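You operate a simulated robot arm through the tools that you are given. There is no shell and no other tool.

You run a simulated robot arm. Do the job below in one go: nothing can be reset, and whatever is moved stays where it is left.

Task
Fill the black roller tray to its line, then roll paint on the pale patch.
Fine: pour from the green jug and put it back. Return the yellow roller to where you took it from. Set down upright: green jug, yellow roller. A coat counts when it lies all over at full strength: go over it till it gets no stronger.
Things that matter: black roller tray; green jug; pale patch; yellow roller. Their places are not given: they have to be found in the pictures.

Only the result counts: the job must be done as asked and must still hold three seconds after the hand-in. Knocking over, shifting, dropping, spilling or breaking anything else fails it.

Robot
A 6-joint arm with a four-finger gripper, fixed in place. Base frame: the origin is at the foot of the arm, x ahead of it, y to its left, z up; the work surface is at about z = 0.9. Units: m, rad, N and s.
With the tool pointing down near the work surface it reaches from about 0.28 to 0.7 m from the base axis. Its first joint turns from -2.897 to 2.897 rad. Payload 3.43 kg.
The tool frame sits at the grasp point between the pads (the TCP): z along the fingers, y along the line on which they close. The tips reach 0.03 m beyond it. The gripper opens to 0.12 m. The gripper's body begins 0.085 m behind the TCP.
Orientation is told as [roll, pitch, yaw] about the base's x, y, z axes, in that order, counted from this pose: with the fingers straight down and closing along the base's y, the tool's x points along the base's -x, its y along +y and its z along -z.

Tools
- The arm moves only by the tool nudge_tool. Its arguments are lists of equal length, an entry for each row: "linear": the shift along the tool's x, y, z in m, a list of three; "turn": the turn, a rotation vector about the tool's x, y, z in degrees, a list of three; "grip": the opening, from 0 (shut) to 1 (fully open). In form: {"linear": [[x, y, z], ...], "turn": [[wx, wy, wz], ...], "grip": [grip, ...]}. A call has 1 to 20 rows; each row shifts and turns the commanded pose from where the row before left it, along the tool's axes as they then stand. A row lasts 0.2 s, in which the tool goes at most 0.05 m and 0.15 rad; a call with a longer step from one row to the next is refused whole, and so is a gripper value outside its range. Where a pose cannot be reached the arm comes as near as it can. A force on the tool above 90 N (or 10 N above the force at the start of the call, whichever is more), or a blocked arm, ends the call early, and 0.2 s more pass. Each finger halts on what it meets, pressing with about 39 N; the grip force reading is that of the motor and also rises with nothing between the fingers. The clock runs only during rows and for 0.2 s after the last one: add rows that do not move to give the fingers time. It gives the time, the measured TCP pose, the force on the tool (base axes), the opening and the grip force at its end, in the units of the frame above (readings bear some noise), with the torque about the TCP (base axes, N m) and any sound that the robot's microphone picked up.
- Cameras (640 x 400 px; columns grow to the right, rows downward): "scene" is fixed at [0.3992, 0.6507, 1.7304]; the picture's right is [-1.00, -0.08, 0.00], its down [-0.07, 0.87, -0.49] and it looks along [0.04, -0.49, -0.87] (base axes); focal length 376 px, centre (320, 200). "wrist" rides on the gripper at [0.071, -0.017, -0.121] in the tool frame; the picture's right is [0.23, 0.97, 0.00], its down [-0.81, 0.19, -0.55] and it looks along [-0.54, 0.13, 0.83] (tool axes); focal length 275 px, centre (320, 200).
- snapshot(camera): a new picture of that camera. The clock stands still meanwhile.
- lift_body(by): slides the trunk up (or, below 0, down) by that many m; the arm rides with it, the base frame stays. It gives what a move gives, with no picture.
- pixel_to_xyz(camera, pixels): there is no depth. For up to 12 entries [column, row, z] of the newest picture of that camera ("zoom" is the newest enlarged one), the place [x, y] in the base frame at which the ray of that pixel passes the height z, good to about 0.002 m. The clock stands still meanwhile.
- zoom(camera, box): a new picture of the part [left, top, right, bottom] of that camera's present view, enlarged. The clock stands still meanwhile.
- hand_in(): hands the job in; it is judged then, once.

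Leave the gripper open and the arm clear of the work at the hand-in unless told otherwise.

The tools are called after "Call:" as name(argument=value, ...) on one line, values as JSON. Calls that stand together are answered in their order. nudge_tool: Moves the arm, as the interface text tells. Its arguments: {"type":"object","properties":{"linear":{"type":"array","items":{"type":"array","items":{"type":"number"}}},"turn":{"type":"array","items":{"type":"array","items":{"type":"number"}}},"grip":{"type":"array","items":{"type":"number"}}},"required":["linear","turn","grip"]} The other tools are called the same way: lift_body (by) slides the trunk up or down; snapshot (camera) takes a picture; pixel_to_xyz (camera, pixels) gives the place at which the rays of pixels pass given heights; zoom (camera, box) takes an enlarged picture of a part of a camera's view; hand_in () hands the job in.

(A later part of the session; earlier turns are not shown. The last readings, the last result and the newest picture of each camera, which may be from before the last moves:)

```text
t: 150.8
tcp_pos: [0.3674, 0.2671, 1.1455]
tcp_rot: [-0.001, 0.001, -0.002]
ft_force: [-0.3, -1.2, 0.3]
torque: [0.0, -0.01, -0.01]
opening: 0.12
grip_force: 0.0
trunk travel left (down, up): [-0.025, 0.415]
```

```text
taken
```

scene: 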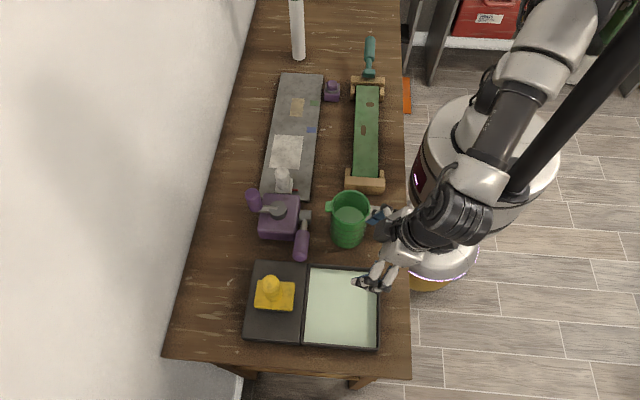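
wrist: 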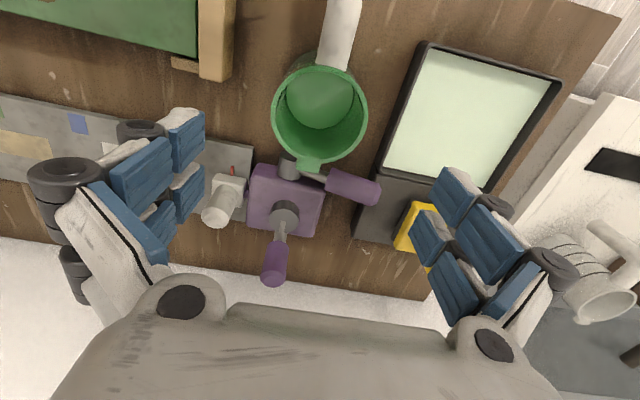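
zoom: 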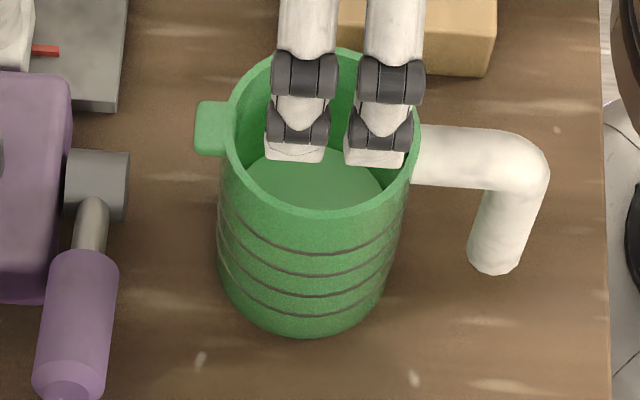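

The jug stands upright at home (within a few mm). Now the roller. Raise the trunk to its normal height and go to a view of the roller at about (0.365, 0.405, 1.16).

Call:
lift_body(by=0.2)

Call:
nudge_tool(linear=[[0, 0.023, 0.03], [0, 0.023, 0.03], [0, 0.023, 0.03], [0, 0.023, 0.03], [0, 0.023, 0.03], [0, 0.023, 0.03], [0, 0, 0]], turn=[[0, 0, 0], [0, 0, 0], [0, 0, 0], [0, 0, 0], [0, 0, 0], [0, 0, 0], [0, 0, 0]], grip=[1, 1, 1, 1, 1, 1, 1])

Call:
snapshot(camera="wrist")

Call:
zoom(camera="wrist", box=[240, 100, 420, 280])

Call:
zoom(camera="scene", box=[235, 255, 315, 345])

```text
t: 152.9
tcp_pos: [0.3681, 0.2676, 1.3438]
tcp_rot: [0.001, 0.001, -0.001]
ft_force: [-0.3, 0.2, 0.3]
torque: [0.02, 0.01, 0.01]
opening: 0.12
grip_force: 0.1
trunk travel left (down, up): [-0.225, 0.215]
```

```text
t: 154.5
tcp_pos: [0.367, 0.406, 1.1655]
tcp_rot: [0.0, -0.001, -0.003]
ft_force: [0.6, -0.6, 0.2]
torque: [0.02, -0.02, 0.0]
opening: 0.1201
grip_force: 0.0
trunk travel left (down, up): [-0.225, 0.215]
```

```text
taken
```

wrist: 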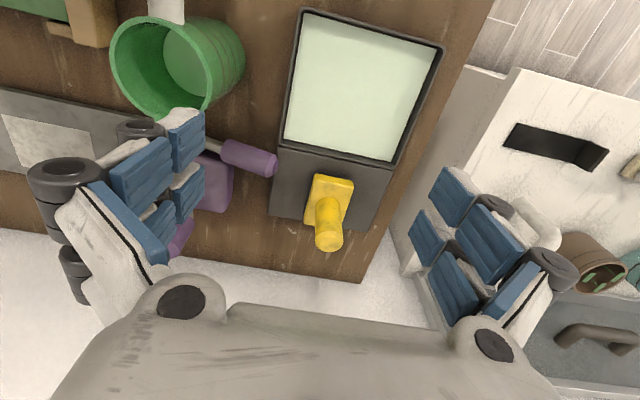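

```text
2.22 times, centred on (330, 190) of wrist
```

zoom: 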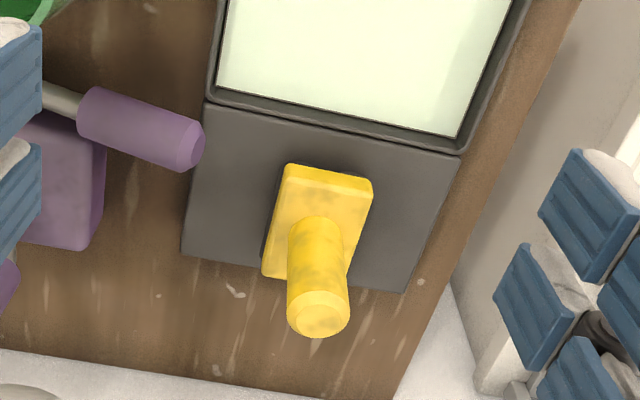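

```text
4.44 times, centred on (275, 300) of scene
```

zoom: 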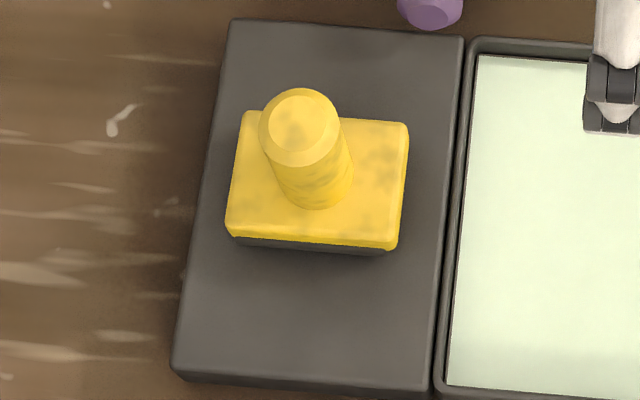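

I'll triangulate the roller: handle top disc (scene zoom (302,122); wrist (329,242)), and the block's top corners.

Call:
pixel_to_xyz(camera="zoom", pixels=[[302, 122, 1.02], [302, 122, 1.04], [302, 122, 1.06], [245, 113, 0.95], [407, 123, 0.95], [397, 240, 0.95], [227, 228, 0.95], [245, 113, 0.96], [407, 123, 0.96], [397, 240, 0.96], [315, 195, 0.95], [385, 255, 0.93]])

Call:
pixel_to_xyz(camera="wrist", pixels=[[328.5, 241, 1.02], [328.5, 241, 1.04], [328.5, 241, 1.06], [314, 176, 0.95], [353, 183, 0.95], [302, 226, 0.95], [314, 176, 0.96], [353, 183, 0.96], [302, 226, 0.96], [329, 196, 0.95]])

```text
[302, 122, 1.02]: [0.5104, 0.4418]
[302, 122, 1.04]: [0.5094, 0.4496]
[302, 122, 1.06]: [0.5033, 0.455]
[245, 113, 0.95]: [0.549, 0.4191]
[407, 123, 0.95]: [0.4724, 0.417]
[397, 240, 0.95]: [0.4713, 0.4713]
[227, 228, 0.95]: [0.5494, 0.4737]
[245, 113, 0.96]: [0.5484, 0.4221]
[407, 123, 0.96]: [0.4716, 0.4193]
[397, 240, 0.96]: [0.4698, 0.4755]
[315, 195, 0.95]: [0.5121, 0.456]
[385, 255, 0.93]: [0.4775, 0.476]
```

```text
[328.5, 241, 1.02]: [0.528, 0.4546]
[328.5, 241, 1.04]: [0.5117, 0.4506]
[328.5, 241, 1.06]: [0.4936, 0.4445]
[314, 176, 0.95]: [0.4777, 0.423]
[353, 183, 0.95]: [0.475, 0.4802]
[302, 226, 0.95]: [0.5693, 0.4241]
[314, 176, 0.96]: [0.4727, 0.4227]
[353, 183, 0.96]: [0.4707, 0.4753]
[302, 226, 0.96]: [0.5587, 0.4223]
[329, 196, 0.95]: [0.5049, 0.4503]
```

Handle top: (0.510, 0.450, 1.042), diameter ≈0.032; block top z≈0.96 spanning x 0.470–0.549, y 0.421–0.4755. I also need the plate's height, so I'll triangulate its corners.

Call:
pixel_to_xyz(camera="scene", pixels=[[254.7, 259.5, 0.91], [254.7, 259.5, 0.92], [254.7, 259.5, 0.93], [254.7, 259.5, 0.94], [241.9, 338.0, 0.91], [241.9, 338.0, 0.92], [241.9, 338.0, 0.93], [241.9, 338.0, 0.94]])

Call:
pixel_to_xyz(camera="wrist", pixels=[[267.8, 215.7, 0.91], [267.8, 215.7, 0.92], [267.8, 215.7, 0.93], [267.8, 215.7, 0.94], [369.6, 231.4, 0.91], [369.6, 231.4, 0.92], [369.6, 231.4, 0.93], [369.6, 231.4, 0.94]])

Call:
zoom(camera="wrist", box=[290, 160, 370, 220])

Call:
zoom(camera="scene", box=[240, 280, 300, 320])

```text
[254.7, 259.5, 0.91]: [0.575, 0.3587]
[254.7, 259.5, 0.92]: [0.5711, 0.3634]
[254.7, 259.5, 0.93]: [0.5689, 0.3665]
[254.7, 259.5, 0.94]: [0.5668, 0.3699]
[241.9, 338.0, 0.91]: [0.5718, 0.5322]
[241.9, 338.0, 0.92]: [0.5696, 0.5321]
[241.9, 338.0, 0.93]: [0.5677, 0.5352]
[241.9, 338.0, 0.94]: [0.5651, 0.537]
```

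```text
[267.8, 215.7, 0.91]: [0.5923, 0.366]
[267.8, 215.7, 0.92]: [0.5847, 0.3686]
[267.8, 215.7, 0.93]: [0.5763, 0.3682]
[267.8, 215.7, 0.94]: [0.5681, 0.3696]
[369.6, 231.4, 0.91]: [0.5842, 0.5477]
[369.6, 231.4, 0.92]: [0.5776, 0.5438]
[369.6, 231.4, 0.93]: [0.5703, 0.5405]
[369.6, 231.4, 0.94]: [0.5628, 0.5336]
```

```text
6.67 times, centred on (330, 190) of wrist
```

zoom: 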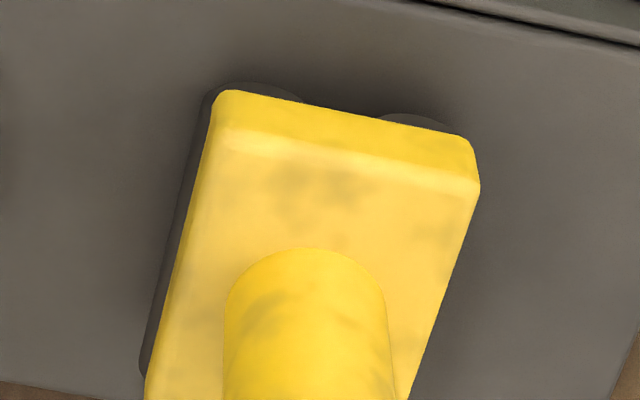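

```text
10.00 times, centred on (270, 300) of scene
```

zoom: 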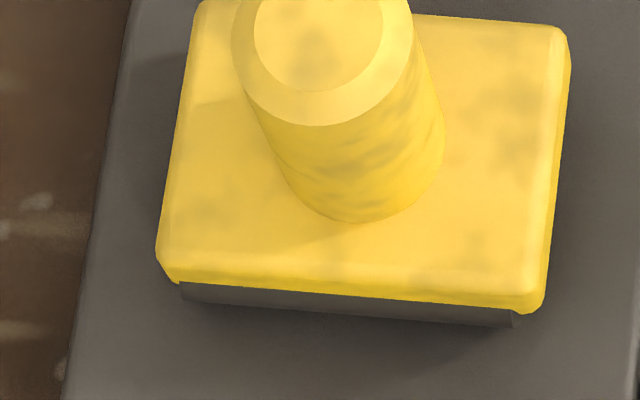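

The plate's top is at z≈0.94, so the roller (two dark rollers with axis along x, under the yellow block) stands 0.102 m tall. I'll go above its handle at (0.510, 0.449, 1.105).

Call:
nudge_tool(linear=[[-0.0358, 0.0108, 0.0], [-0.0358, 0.0108, 0.01], [-0.0358, 0.0107, 0.02], [-0.0356, 0.0107, 0.03], [0, 0, 0], [0, 0, 0]], turn=[[0, 0, 0], [0, 0, 0], [0, 0, 0], [0, 0, 0], [0, 0, 0], [0, 0, 0]], grip=[1, 1, 1, 1, 1, 1])

Call:
snapshot(camera="wrist")

Call:
snapshot(camera="scene")

```text
t: 155.9
tcp_pos: [0.512, 0.4478, 1.1022]
tcp_rot: [-0.001, 0.003, -0.002]
ft_force: [0.4, 0.5, -0.3]
torque: [-0.01, 0.04, 0.01]
opening: 0.12
grip_force: 0.1
trunk travel left (down, up): [-0.225, 0.215]
```

```text
taken
```

wrist: 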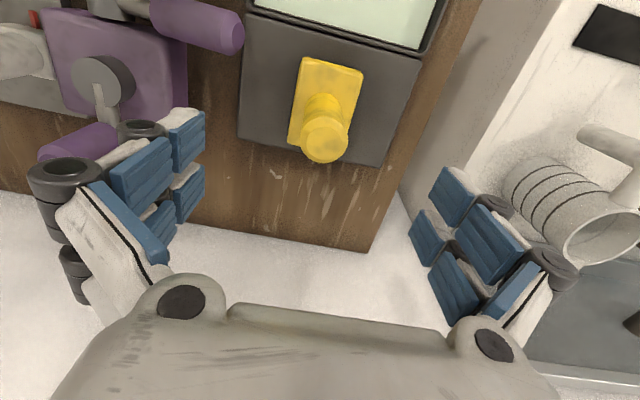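

```text
taken
```

scene: 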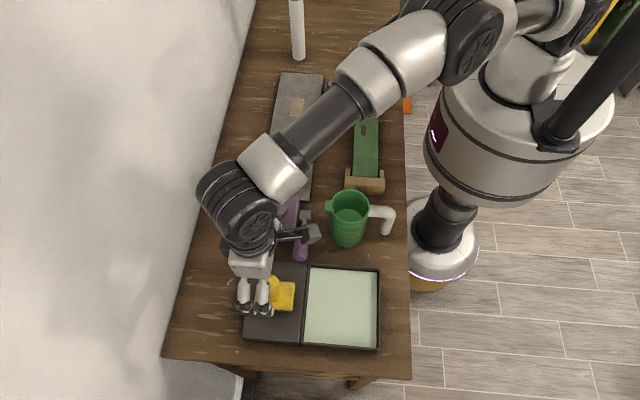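

Check handle centring with a zoom on the top disc near (324,140).

Call:
zoom(camera="wrist", box=[280, 90, 370, 180])

```text
4.44 times, centred on (325, 135) of wrist
```

zoom: 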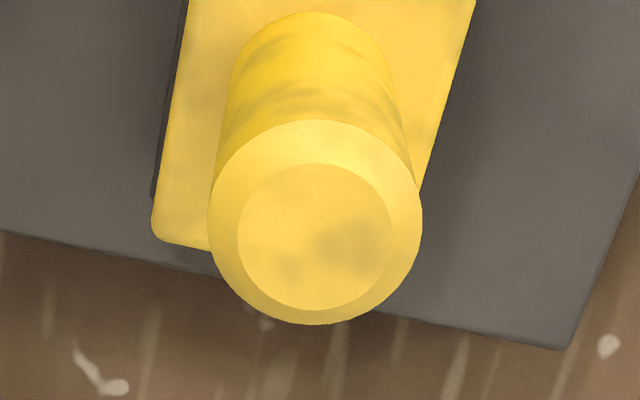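

Call:
pixel_to_xyz(camera="zoom", pixels=[[314, 236, 1.042], [208, 220, 1.036], [422, 220, 1.036], [315, 324, 1.036], [315, 120, 1.036], [314, 236, 1.046]])

```text
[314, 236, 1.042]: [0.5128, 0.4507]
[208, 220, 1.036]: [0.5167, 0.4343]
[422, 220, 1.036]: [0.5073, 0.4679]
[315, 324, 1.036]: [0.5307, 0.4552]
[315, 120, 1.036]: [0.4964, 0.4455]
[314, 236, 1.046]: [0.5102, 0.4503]
```

Handle centre (0.511, 0.4505). Shift +2.5 mm in y and descend to z≈1.0, then close.

Call:
nudge_tool(linear=[[0, 0.0025, 0.0], [0, 0, 0.025], [0, 0, 0.025], [0, 0, 0.025], [0, 0, 0.017], [0, 0, 0.01], [0, 0, 0]], turn=[[0, 0, 0], [0, 0, 0], [0, 0, 0], [0, 0, 0], [0, 0, 0], [0, 0, 0], [0, 0, 0]], grip=[1, 1, 1, 1, 1, 1, 1])

Call:
snapshot(camera="wrist")

Call:
zoom(camera="scene", box=[220, 230, 320, 350])

```text
t: 157.5
tcp_pos: [0.512, 0.4509, 1.0017]
tcp_rot: [0.001, 0.0, -0.002]
ft_force: [1.5, -0.8, -0.4]
torque: [0.03, 0.01, -0.01]
opening: 0.1201
grip_force: 0.0
trunk travel left (down, up): [-0.225, 0.215]
```

```text
taken
```

wrist: 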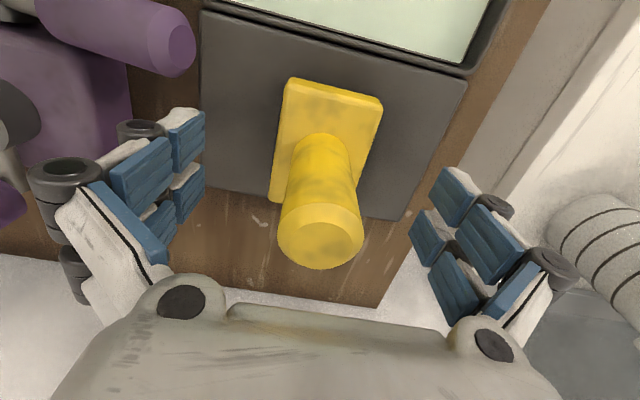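

```text
3.33 times, centred on (270, 290) of scene
```

zoom: 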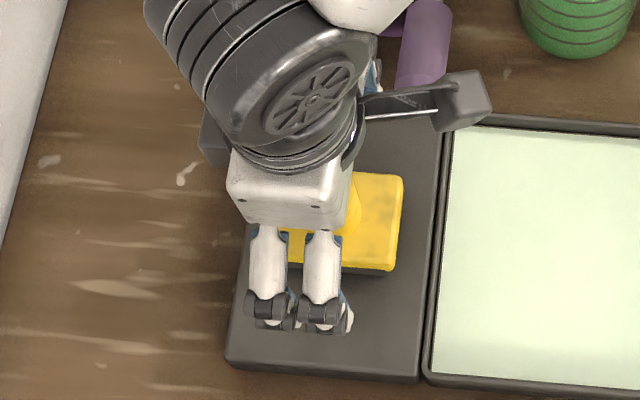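

Centred over the handle. Close the grip (needs about 1 s).

Call:
nudge_tool(linear=[[0, 0, 0], [0, 0, 0], [0, 0, 0], [0, 0, 0], [0, 0, 0], [0, 0, 0], [0, 0, 0], [0, 0, 0]], turn=[[0, 0, 0], [0, 0, 0], [0, 0, 0], [0, 0, 0], [0, 0, 0], [0, 0, 0], [0, 0, 0], [0, 0, 0]], grip=[0, 0, 0, 0, 0, 0, 0, 0])

```text
t: 159.3
tcp_pos: [0.5118, 0.4496, 1.0019]
tcp_rot: [0.0, -0.001, -0.003]
ft_force: [0.6, 0.7, 0.1]
torque: [-0.01, 0.03, 0.0]
opening: 0.0313
grip_force: 38.3
trunk travel left (down, up): [-0.225, 0.215]
```

Handle gripped (0.031 m). Note the home TCP: (0.512, 0.450, 1.002). Lift 6 cm and check.

Call:
nudge_tool(linear=[[0, 0, -0.01], [0, 0, -0.02], [0, 0, -0.03], [0, 0, 0]], turn=[[0, 0, 0], [0, 0, 0], [0, 0, 0], [0, 0, 0]], grip=[0, 0, 0, 0])

Call:
snapshot(camera="wrist")

Call:
zoom(camera="scene", box=[220, 230, 320, 350])

```text
t: 160.3
tcp_pos: [0.5102, 0.4499, 1.0627]
tcp_rot: [-0.002, 0.001, -0.001]
ft_force: [0.5, 0.0, -1.6]
torque: [-0.02, -0.01, -0.01]
opening: 0.0313
grip_force: 39.4
trunk travel left (down, up): [-0.225, 0.215]
```

```text
taken
```

wrist: 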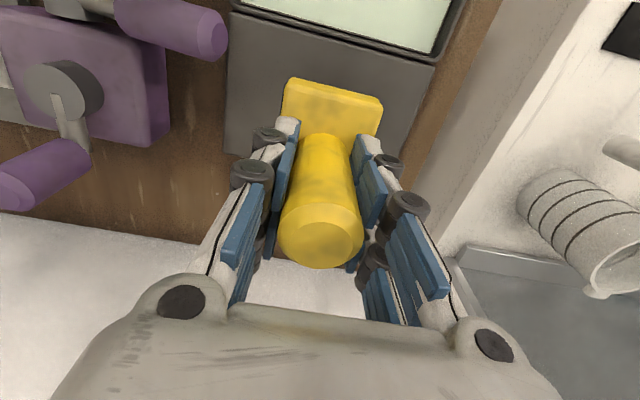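

```text
3.33 times, centred on (270, 290) of scene
```

zoom: 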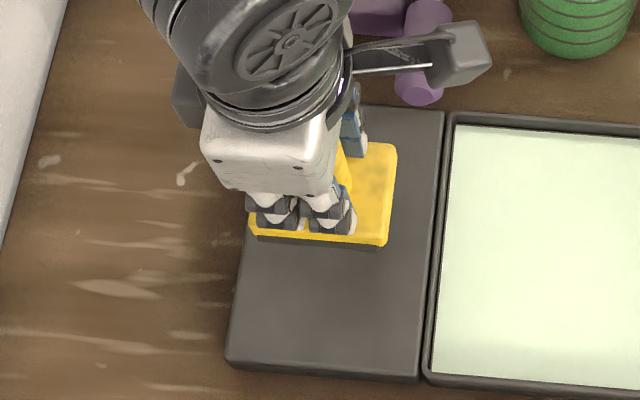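

The roller hangs level. Move over the well's middle (0.367, 0.45).

Call:
nudge_tool(linear=[[0.02, 0, 0], [0.03, 0, 0], [0.035, 0, 0], [0.035, 0, 0], [0.024, 0, 0], [0, 0, 0]], turn=[[0, 0, 0], [0, 0, 0], [0, 0, 0], [0, 0, 0], [0, 0, 0], [0, 0, 0]], grip=[0, 0, 0, 0, 0, 0])

Call:
snapshot(camera="wrist")

Call:
zoom(camera="scene", box=[270, 230, 410, 370])

```text
t: 161.7
tcp_pos: [0.3672, 0.4513, 1.0619]
tcp_rot: [0.0, 0.0, -0.002]
ft_force: [0.1, 0.1, -2.1]
torque: [0.0, -0.05, 0.02]
opening: 0.031
grip_force: 38.8
trunk travel left (down, up): [-0.225, 0.215]
```

```text
taken
```

wrist: 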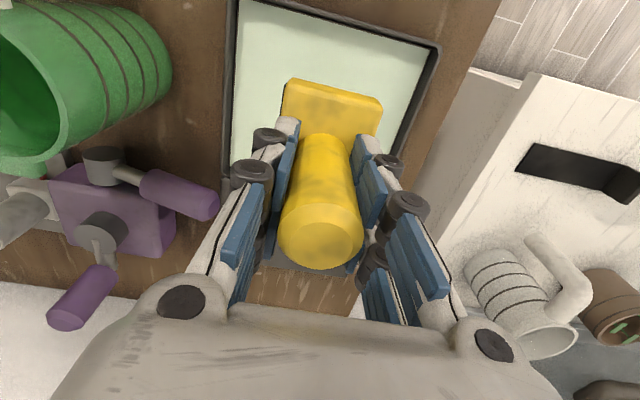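

```text
2.86 times, centred on (340, 300) of scene
```

zoom: 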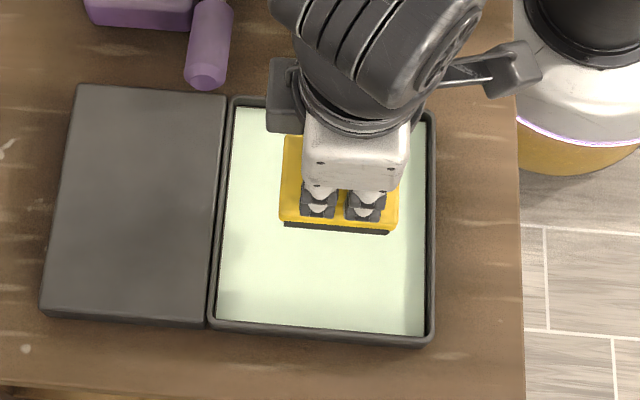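

Now lower into the paint: down 0.076 first (rollers' bottoms to ≈0.924), then 8 mm more.

Call:
nudge_tool(linear=[[0, 0, 0.025], [0, 0, 0.025], [0, 0, 0.02], [0, 0, 0.008], [0, 0, 0.004], [0, 0, 0.004], [0, 0, 0]], turn=[[0, 0, 0], [0, 0, 0], [0, 0, 0], [0, 0, 0], [0, 0, 0], [0, 0, 0], [0, 0, 0]], grip=[0, 0, 0, 0, 0, 0, 0])

Call:
zoom(camera="scene", box=[290, 250, 390, 350])

```text
t: 163.3
tcp_pos: [0.3671, 0.4511, 0.9762]
tcp_rot: [0.0, 0.0, 0.0]
ft_force: [0.0, -0.8, -2.6]
torque: [0.02, 0.0, 0.0]
opening: 0.031
grip_force: 38.9
trunk travel left (down, up): [-0.225, 0.215]
```

```text
4.00 times, centred on (340, 300) of scene
```

zoom: 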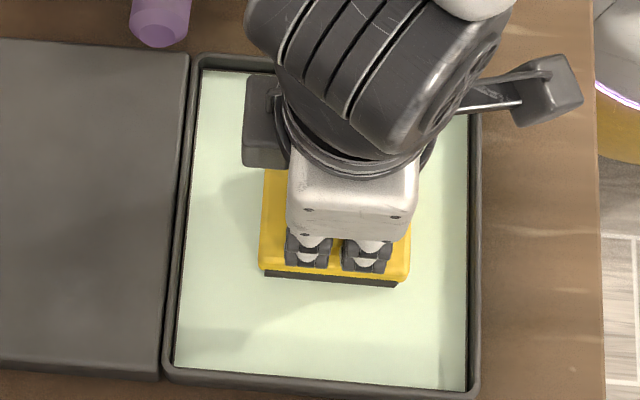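

The rollers are in the paint. I'll roll gently back and forth by ±2.5 cm in y to load them.

Call:
nudge_tool(linear=[[0, 0.01, 0], [0, 0.015, 0], [0, -0.015, 0], [0, -0.015, 0], [0, -0.015, 0], [0, -0.005, 0], [0, 0.015, 0], [0, 0.01, 0], [0, 0, 0]], turn=[[0, 0, 0], [0, 0, 0], [0, 0, 0], [0, 0, 0], [0, 0, 0], [0, 0, 0], [0, 0, 0], [0, 0, 0], [0, 0, 0]], grip=[0, 0, 0, 0, 0, 0, 0, 0, 0])

Call:
zoom(camera="scene", box=[320, 300, 370, 335])

Call:
zoom(camera="scene", box=[298, 258, 334, 280])

```text
t: 165.3
tcp_pos: [0.3675, 0.4503, 0.9771]
tcp_rot: [-0.001, 0.0, -0.002]
ft_force: [-0.8, 0.6, -2.0]
torque: [0.01, 0.02, 0.02]
opening: 0.0309
grip_force: 39.1
trunk travel left (down, up): [-0.225, 0.215]
```

```text
11.43 times, centred on (345, 318) of scene
```

zoom: 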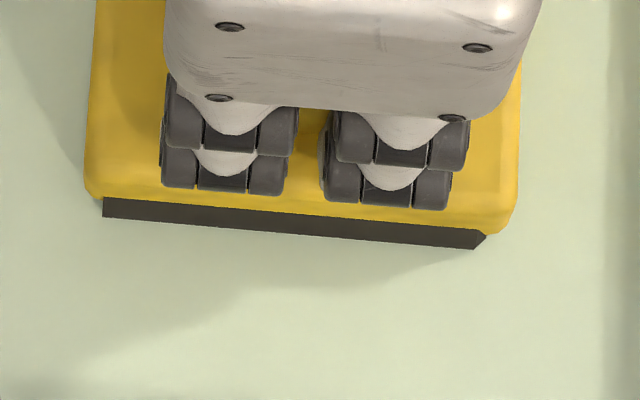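

```text
16.00 times, centred on (316, 269) of scene
```

zoom: 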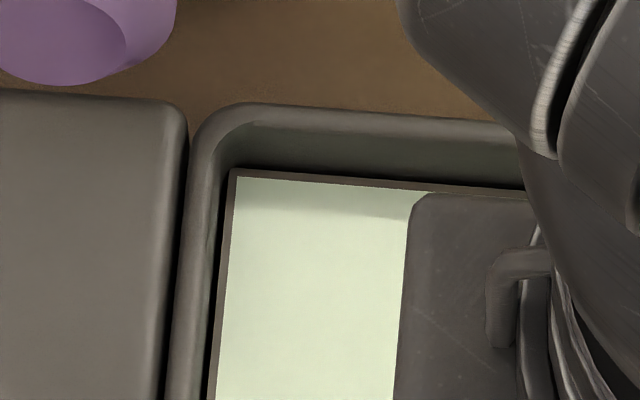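

The rollers are partly submerged; I'll go a few mm deeper, watching the force for the floor.

Call:
nudge_tool(linear=[[0, 0, 0.003], [0, 0, 0.002], [0, 0, 0]], turn=[[0, 0, 0], [0, 0, 0], [0, 0, 0]], grip=[0, 0, 0])

Call:
zoom(camera="scene", box=[320, 300, 370, 335])

```text
t: 166.1
tcp_pos: [0.3673, 0.4509, 0.971]
tcp_rot: [0.0, 0.001, -0.002]
ft_force: [0.7, 0.3, 1.9]
torque: [-0.1, 0.09, 0.01]
opening: 0.031
grip_force: 38.9
trunk travel left (down, up): [-0.225, 0.215]
```

```text
11.43 times, centred on (345, 318) of scene
```

zoom: 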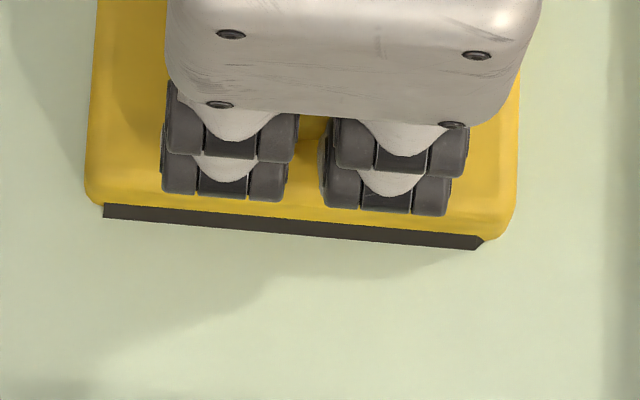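

Light floor contact (+2 N) at TCP 0.971: fully dipped. Roll a little, then lift out and let it drip above the well.

Call:
nudge_tool(linear=[[0, 0.01, -0.001], [0, 0.015, 0], [0, -0.015, 0], [0, -0.015, 0], [0, -0.015, 0], [0, -0.005, 0], [0, 0.015, 0], [0, 0.01, 0], [0, 0, 0], [0, 0, -0.005], [0, 0, -0.01], [0, 0, -0.015], [0, 0, -0.02], [0, 0, 0], [0, 0, 0], [0, 0, 0]], turn=[[0, 0, 0], [0, 0, 0], [0, 0, 0], [0, 0, 0], [0, 0, 0], [0, 0, 0], [0, 0, 0], [0, 0, 0], [0, 0, 0], [0, 0, 0], [0, 0, 0], [0, 0, 0], [0, 0, 0], [0, 0, 0], [0, 0, 0], [0, 0, 0]], grip=[0, 0, 0, 0, 0, 0, 0, 0, 0, 0, 0, 0, 0, 0, 0, 0])

Call:
zoom(camera="scene", box=[315, 275, 375, 325])

Call:
snapshot(camera="wrist")

```text
t: 169.5
tcp_pos: [0.3663, 0.452, 1.0213]
tcp_rot: [0.0, 0.001, 0.0]
ft_force: [-0.7, -0.1, -2.3]
torque: [-0.02, -0.03, 0.0]
opening: 0.0307
grip_force: 38.8
trunk travel left (down, up): [-0.225, 0.215]
```

```text
8.00 times, centred on (345, 300) of scene
```

zoom: 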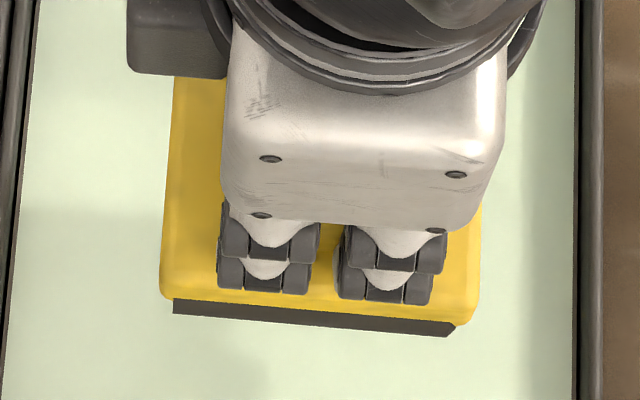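

```text
taken
```

wrist: 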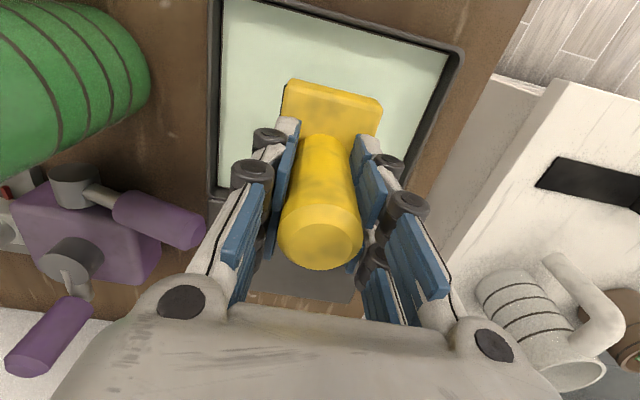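

The roller's loaded as far as I can see. Now lift to z=1.2 and carry it over to the patch, above all other things, to (0.5395, 0.05).

Call:
nudge_tool(linear=[[0, 0, -0.03], [0, 0, -0.04], [0, 0, -0.045], [0, 0, -0.045], [0, 0, -0.02], [-0.0173, -0.04, 0], [-0.0173, -0.04, 0], [-0.0173, -0.04, 0], [-0.0173, -0.04, 0], [-0.0173, -0.04, 0], [-0.0173, -0.04, 0], [-0.0173, -0.04, 0], [-0.0173, -0.04, 0], [-0.0173, -0.04, 0], [-0.0173, -0.04, 0], [0, 0, 0]], turn=[[0, 0, 0], [0, 0, 0], [0, 0, 0], [0, 0, 0], [0, 0, 0], [0, 0, 0], [0, 0, 0], [0, 0, 0], [0, 0, 0], [0, 0, 0], [0, 0, 0], [0, 0, 0], [0, 0, 0], [0, 0, 0], [0, 0, 0], [0, 0, 0]], grip=[0, 0, 0, 0, 0, 0, 0, 0, 0, 0, 0, 0, 0, 0, 0, 0])

Call:
snapshot(camera="scene")

Call:
snapshot(camera="wrist")

```text
t: 172.9
tcp_pos: [0.5403, 0.0519, 1.2027]
tcp_rot: [0.0, 0.001, -0.001]
ft_force: [-0.5, 0.2, -2.7]
torque: [-0.01, -0.02, -0.01]
opening: 0.0307
grip_force: 39.4
trunk travel left (down, up): [-0.225, 0.215]
```

```text
taken
```

scene: 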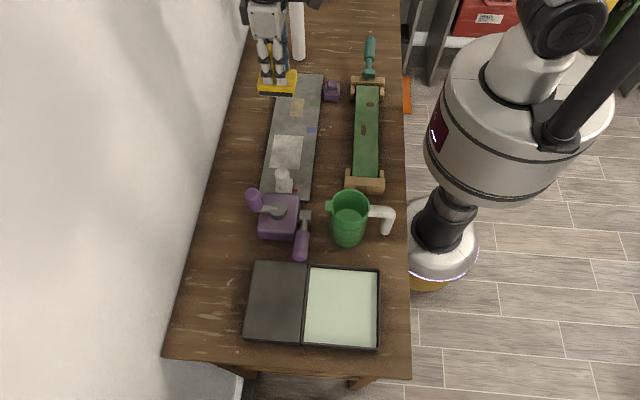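

```text
taken
```

wrist: 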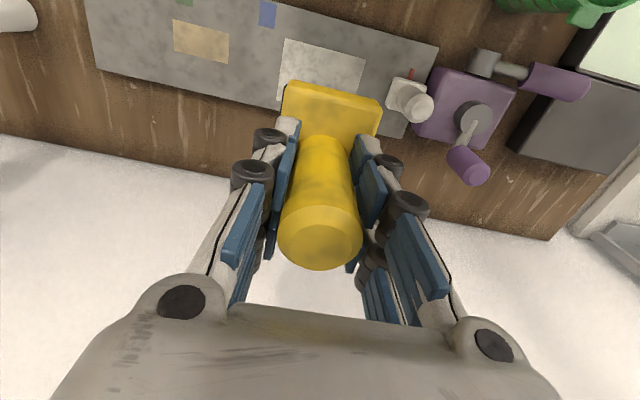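

No drips visible. Descend over the patch to TCP z≈0.985 (rollers ≈8 mm above the board).

Call:
nudge_tool(linear=[[0, 0, 0.04], [0, 0, 0.045], [0, 0, 0.045], [0, 0, 0.04], [0, 0, 0.03], [0, 0, 0.0175], [0, 0, 0]], turn=[[0, 0, 0], [0, 0, 0], [0, 0, 0], [0, 0, 0], [0, 0, 0], [0, 0, 0], [0, 0, 0]], grip=[0, 0, 0, 0, 0, 0, 0])

Call:
zoom(camera="scene", box=[240, 90, 340, 210])

Call:
snapshot(camera="wrist")

```text
t: 174.5
tcp_pos: [0.5393, 0.0503, 0.9846]
tcp_rot: [0.001, 0.001, -0.002]
ft_force: [-0.1, 0.1, -2.0]
torque: [0.0, -0.02, 0.01]
opening: 0.031
grip_force: 38.6
trunk travel left (down, up): [-0.225, 0.215]
```

```text
3.33 times, centred on (290, 150) of scene
```

zoom: 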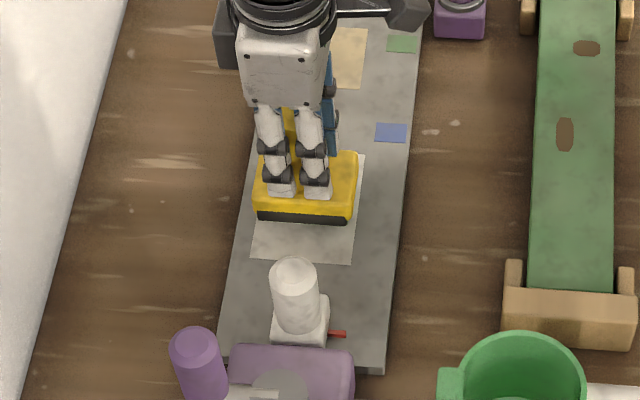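

```text
taken
```

wrist: 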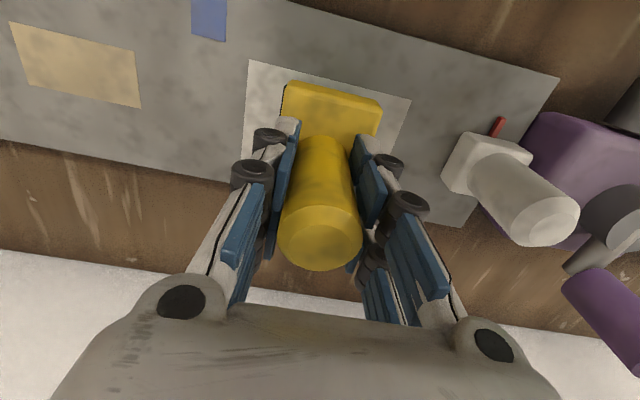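

The roller sits right over the patch. Lower until light contact with the board.

Call:
nudge_tool(linear=[[0, 0, 0.005], [0, 0, 0.002], [0, 0, 0]], turn=[[0, 0, 0], [0, 0, 0], [0, 0, 0]], grip=[0, 0, 0])

Call:
nudge_tool(linear=[[0, 0, 0.001], [0, 0, 0]], turn=[[0, 0, 0], [0, 0, 0]], grip=[0, 0])

```text
t: 175.3
tcp_pos: [0.539, 0.0504, 0.9785]
tcp_rot: [-0.002, 0.001, -0.003]
ft_force: [-0.3, -0.1, -2.3]
torque: [-0.03, -0.03, -0.04]
opening: 0.0308
grip_force: 39.0
trunk travel left (down, up): [-0.225, 0.215]
```

```text
t: 175.9
tcp_pos: [0.5392, 0.0508, 0.978]
tcp_rot: [0.001, -0.001, -0.001]
ft_force: [0.7, 0.5, 6.8]
torque: [0.04, 0.37, -0.01]
opening: 0.0307
grip_force: 39.4
trunk travel left (down, up): [-0.225, 0.215]
```

Contact (≈9 N) at TCP 0.978. Roll: to y≈0.08, back to y≈0.022, and to the middle; then look.

Call:
nudge_tool(linear=[[0, 0.01, 0], [0, 0.01, 0], [0, 0.01, 0], [0, -0.01, 0], [0, -0.01, 0], [0, -0.01, 0], [0, -0.01, 0], [0, -0.01, 0], [0, -0.01, 0], [0, 0.01, 0], [0, 0.01, 0], [0, 0.01, 0], [0, 0, 0]], turn=[[0, 0, 0], [0, 0, 0], [0, 0, 0], [0, 0, 0], [0, 0, 0], [0, 0, 0], [0, 0, 0], [0, 0, 0], [0, 0, 0], [0, 0, 0], [0, 0, 0], [0, 0, 0], [0, 0, 0]], grip=[0, 0, 0, 0, 0, 0, 0, 0, 0, 0, 0, 0, 0])

Call:
zoom(camera="scene", box=[255, 120, 325, 190])

Call:
snapshot(camera="wrist")

```text
t: 178.7
tcp_pos: [0.5384, 0.0511, 0.978]
tcp_rot: [-0.001, -0.001, -0.002]
ft_force: [-0.5, -5.5, 14.4]
torque: [-0.26, -0.11, -0.06]
opening: 0.0306
grip_force: 39.0
trunk travel left (down, up): [-0.225, 0.215]
```

```text
5.71 times, centred on (290, 155) of scene
```

zoom: 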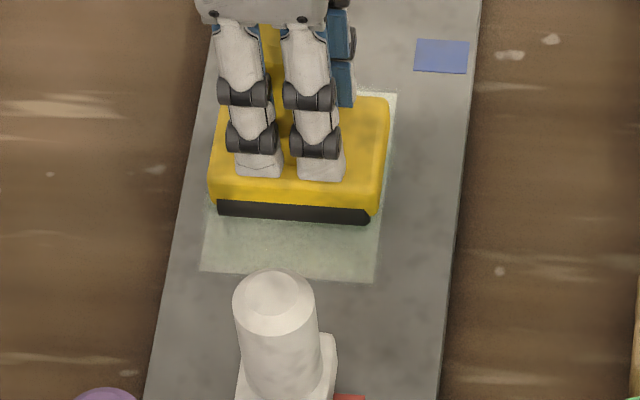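

```text
taken
```

wrist: 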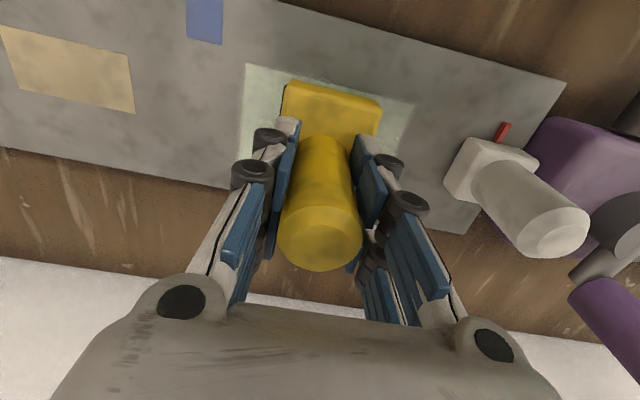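

The patch takes on a light green. I'll zoom in more to see how even it is.

Call:
zoom(camera="scene", box=[265, 150, 305, 172])

Call:
zoom(camera="wrist", box=[225, 50, 425, 170])

```text
16.00 times, centred on (285, 161) of scene
```

zoom: 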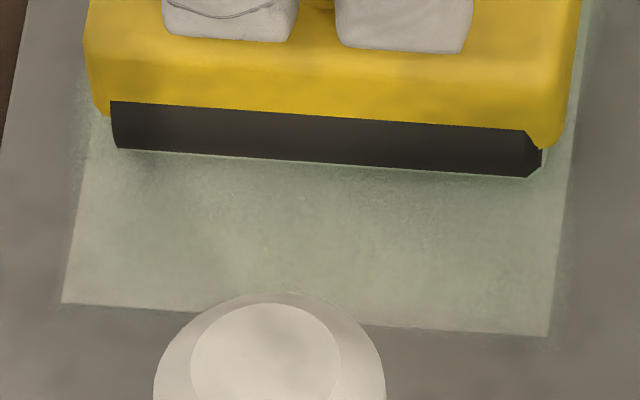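

```text
3.20 times, centred on (325, 110) of wrist
```

zoom: 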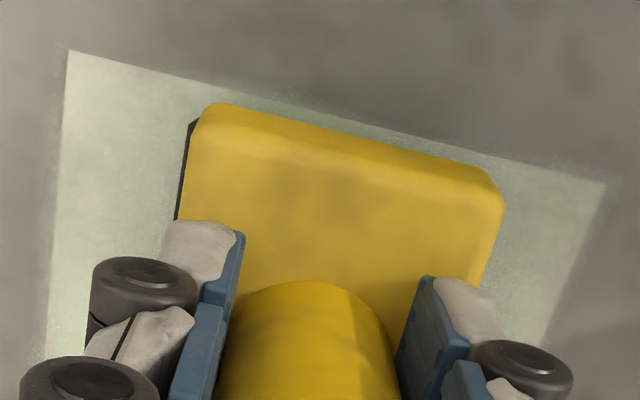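

Paint is going on. The dark rollers are ~0.071 m long against a 0.079 m wide patch, so I'll make strokes at x offsets of +4 mm and −4 mm. First +4 mm: y from 0.093 to 0.009 and back.

Call:
nudge_tool(linear=[[-0.004, 0, 0], [0, 0.014, 0], [0, 0.014, 0], [0, 0.014, 0], [0, -0.014, 0], [0, -0.014, 0], [0, -0.014, 0], [0, -0.014, 0], [0, -0.014, 0], [0, -0.014, 0], [0, 0.014, 0], [0, 0.014, 0], [0, 0.014, 0], [0, 0.014, 0], [0, 0.014, 0], [0, 0.014, 0], [0, 0, 0]], turn=[[0, 0, 0], [0, 0, 0], [0, 0, 0], [0, 0, 0], [0, 0, 0], [0, 0, 0], [0, 0, 0], [0, 0, 0], [0, 0, 0], [0, 0, 0], [0, 0, 0], [0, 0, 0], [0, 0, 0], [0, 0, 0], [0, 0, 0], [0, 0, 0], [0, 0, 0]], grip=[0, 0, 0, 0, 0, 0, 0, 0, 0, 0, 0, 0, 0, 0, 0, 0, 0])

Call:
zoom(camera="wrist", box=[205, 40, 445, 190])

Call:
zoom(camera="scene", box=[255, 120, 325, 190])

```text
t: 182.3
tcp_pos: [0.5416, 0.0914, 0.9775]
tcp_rot: [-0.001, 0.001, -0.001]
ft_force: [-0.7, -3.1, 8.5]
torque: [0.02, -0.23, -0.01]
opening: 0.0309
grip_force: 39.1
trunk travel left (down, up): [-0.225, 0.215]
```

```text
2.67 times, centred on (325, 115) of wrist
```

zoom: 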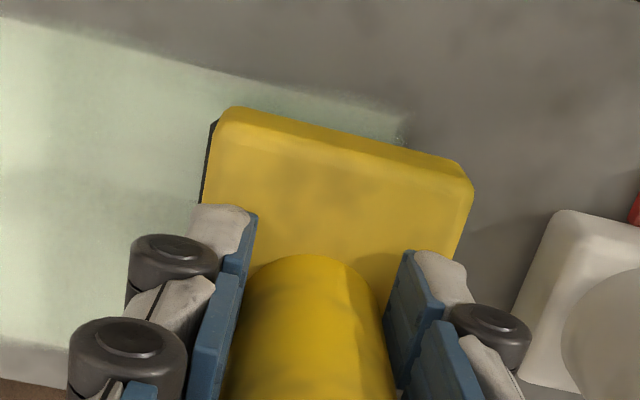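

```text
5.71 times, centred on (290, 155) of scene
```

zoom: 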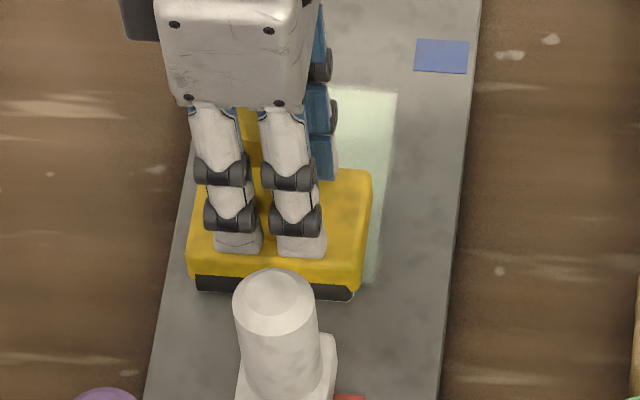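

The coat is building. Now shift 8 mm to −x (x≈0.534) and stroke back and forth again, ending at the low-y end.

Call:
nudge_tool(linear=[[0.008, 0, 0], [0, -0.014, 0], [0, -0.014, 0], [0, -0.014, 0], [0, -0.014, 0], [0, -0.014, 0], [0, -0.014, 0], [0, 0.014, 0], [0, 0.014, 0], [0, 0.014, 0], [0, 0.014, 0], [0, 0.014, 0], [0, 0.014, 0], [-0.004, 0, 0], [0, -0.014, 0], [0, -0.014, 0], [0, -0.014, 0], [0, -0.014, 0], [0, -0.014, 0], [0, -0.014, 0]], turn=[[0, 0, 0], [0, 0, 0], [0, 0, 0], [0, 0, 0], [0, 0, 0], [0, 0, 0], [0, 0, 0], [0, 0, 0], [0, 0, 0], [0, 0, 0], [0, 0, 0], [0, 0, 0], [0, 0, 0], [0, 0, 0], [0, 0, 0], [0, 0, 0], [0, 0, 0], [0, 0, 0], [0, 0, 0], [0, 0, 0]], grip=[0, 0, 0, 0, 0, 0, 0, 0, 0, 0, 0, 0, 0, 0, 0, 0, 0, 0, 0, 0])

Call:
zoom(camera="wrist", box=[205, 40, 445, 190])

Call:
zoom(camera="scene", box=[255, 120, 325, 190])

```text
t: 186.5
tcp_pos: [0.5393, 0.0084, 0.9762]
tcp_rot: [-0.003, 0.0, -0.001]
ft_force: [0.4, 0.6, 5.5]
torque: [-0.05, -0.16, 0.04]
opening: 0.0311
grip_force: 38.9
trunk travel left (down, up): [-0.225, 0.215]
```

```text
2.67 times, centred on (325, 115) of wrist
```

zoom: 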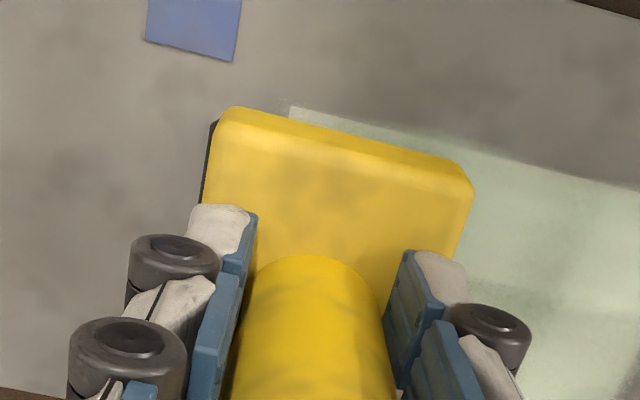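

```text
5.71 times, centred on (290, 155) of scene
```

zoom: 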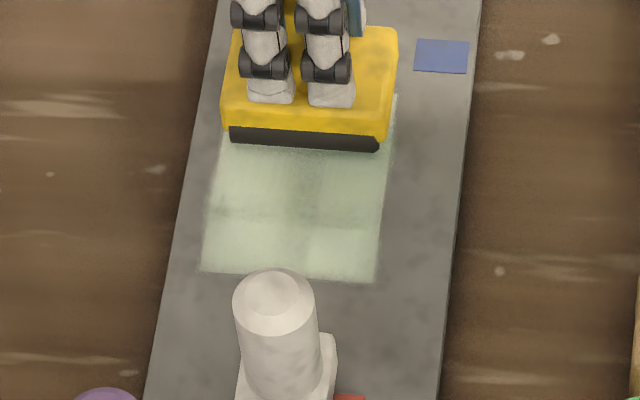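

I'll lift 12 cm so the whole patch is in view, and look at the coat.

Call:
nudge_tool(linear=[[0, 0, -0.01], [0, 0, -0.03], [0, 0, -0.04], [0, 0, -0.04], [0, 0, 0]], turn=[[0, 0, 0], [0, 0, 0], [0, 0, 0], [0, 0, 0], [0, 0, 0]], grip=[0, 0, 0, 0, 0])

Call:
zoom(camera="scene", box=[260, 125, 310, 175])

Call:
snapshot(camera="wrist")

Call:
snapshot(camera="scene")

```text
t: 187.7
tcp_pos: [0.5386, 0.0077, 1.0965]
tcp_rot: [0.0, 0.001, -0.002]
ft_force: [0.4, -0.4, -2.0]
torque: [0.02, -0.01, 0.01]
opening: 0.0309
grip_force: 38.9
trunk travel left (down, up): [-0.225, 0.215]
```

```text
8.00 times, centred on (285, 150) of scene
```

zoom: 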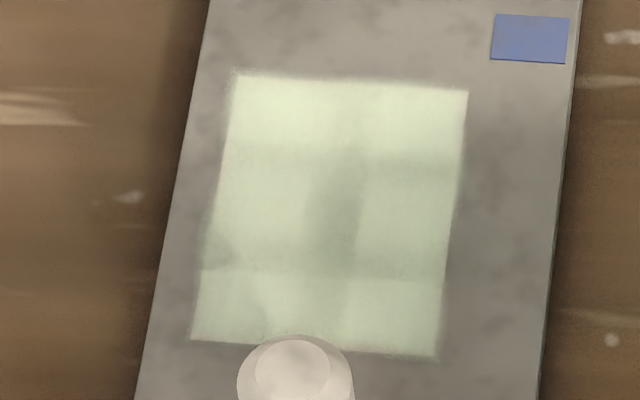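

```text
taken
```

wrist: 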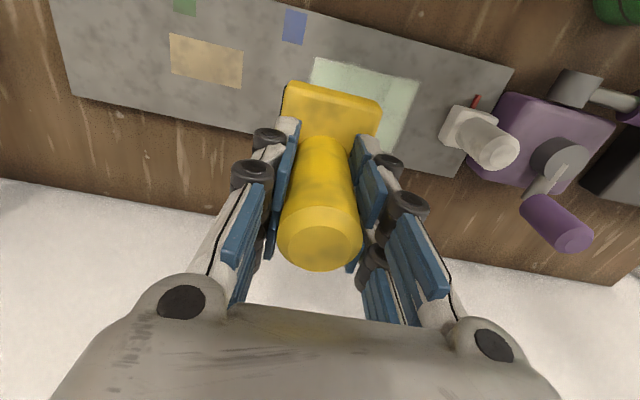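

```text
taken
```

scene: 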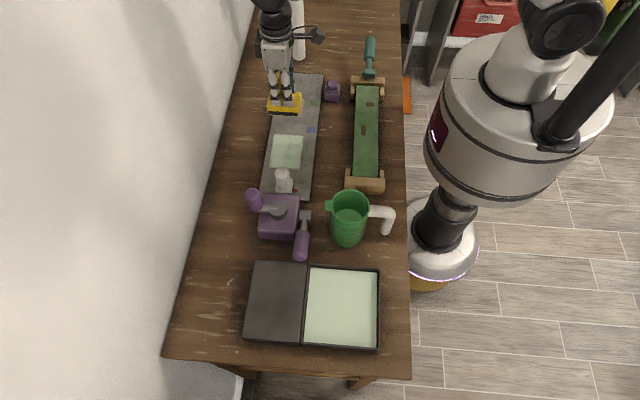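

The coat covers the patch, with shadows of the hand on it. I'll reload the roller in the tray and meanwhile judge the patch without the arm's shadow. Up to z=1.2 and back to the well.

Call:
nudge_tool(linear=[[0, 0, -0.045], [0, 0, -0.045], [0, 0, -0.014], [0.0157, 0.04, 0], [0.0157, 0.04, 0], [0.0157, 0.04, 0], [0.0157, 0.04, 0], [0.0157, 0.04, 0], [0.0157, 0.04, 0], [0.0157, 0.04, 0], [0.0157, 0.04, 0], [0.0157, 0.04, 0], [0.0157, 0.04, 0], [0.0147, 0.042, 0], [0, 0, 0]], turn=[[0, 0, 0], [0, 0, 0], [0, 0, 0], [0, 0, 0], [0, 0, 0], [0, 0, 0], [0, 0, 0], [0, 0, 0], [0, 0, 0], [0, 0, 0], [0, 0, 0], [0, 0, 0], [0, 0, 0], [0, 0, 0], [0, 0, 0]], grip=[0, 0, 0, 0, 0, 0, 0, 0, 0, 0, 0, 0, 0, 0, 0])

Call:
snapshot(camera="scene")

Call:
zoom(camera="scene", box=[260, 125, 310, 175])

```text
t: 190.9
tcp_pos: [0.3693, 0.4517, 1.2013]
tcp_rot: [0.0, 0.002, -0.004]
ft_force: [0.2, -0.6, -2.3]
torque: [0.0, 0.0, 0.04]
opening: 0.0309
grip_force: 39.0
trunk travel left (down, up): [-0.225, 0.215]
```

```text
taken
```

scene: 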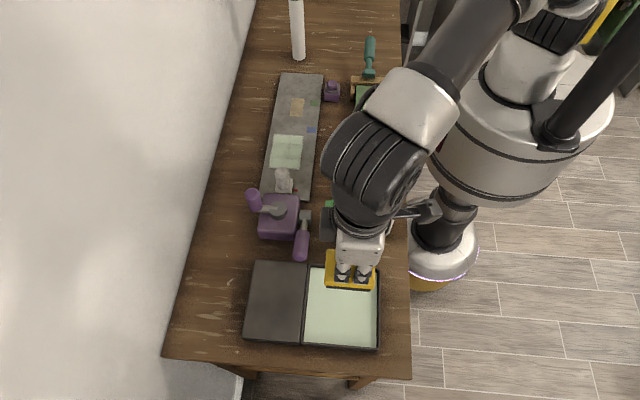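

```text
8.00 times, centred on (285, 150) of scene
```

zoom: 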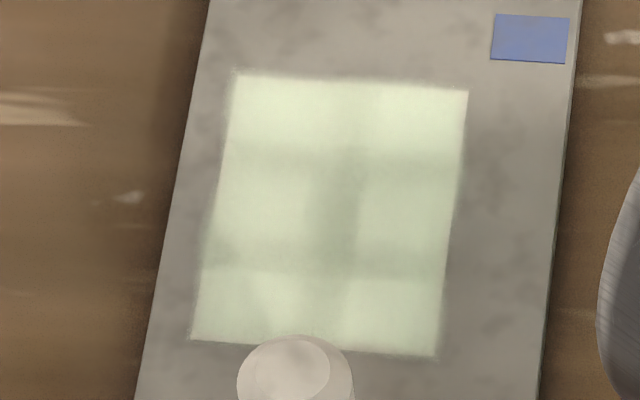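

Some unevenness remains (a darker cross in the middle). I'll look closer at the coat before the next pass, to compare afterwards.

Call:
zoom(camera="scene", box=[266, 132, 304, 154])

Call:
zoom(camera="scene", box=[266, 150, 304, 172])

```text
16.00 times, centred on (285, 143) of scene
```

zoom: 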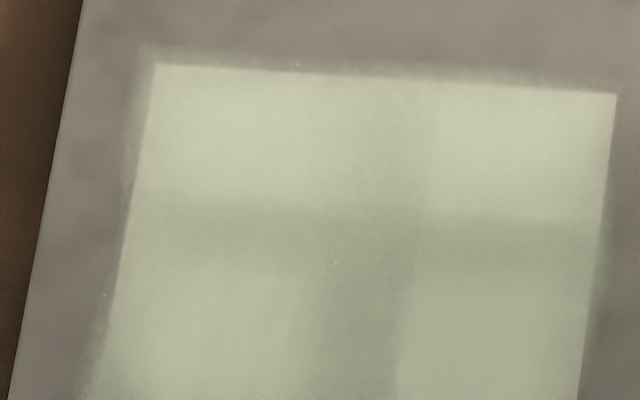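

```text
16.00 times, centred on (285, 161) of scene
```

zoom: 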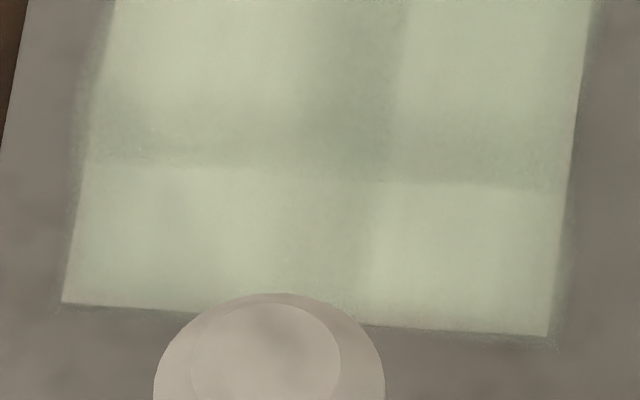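

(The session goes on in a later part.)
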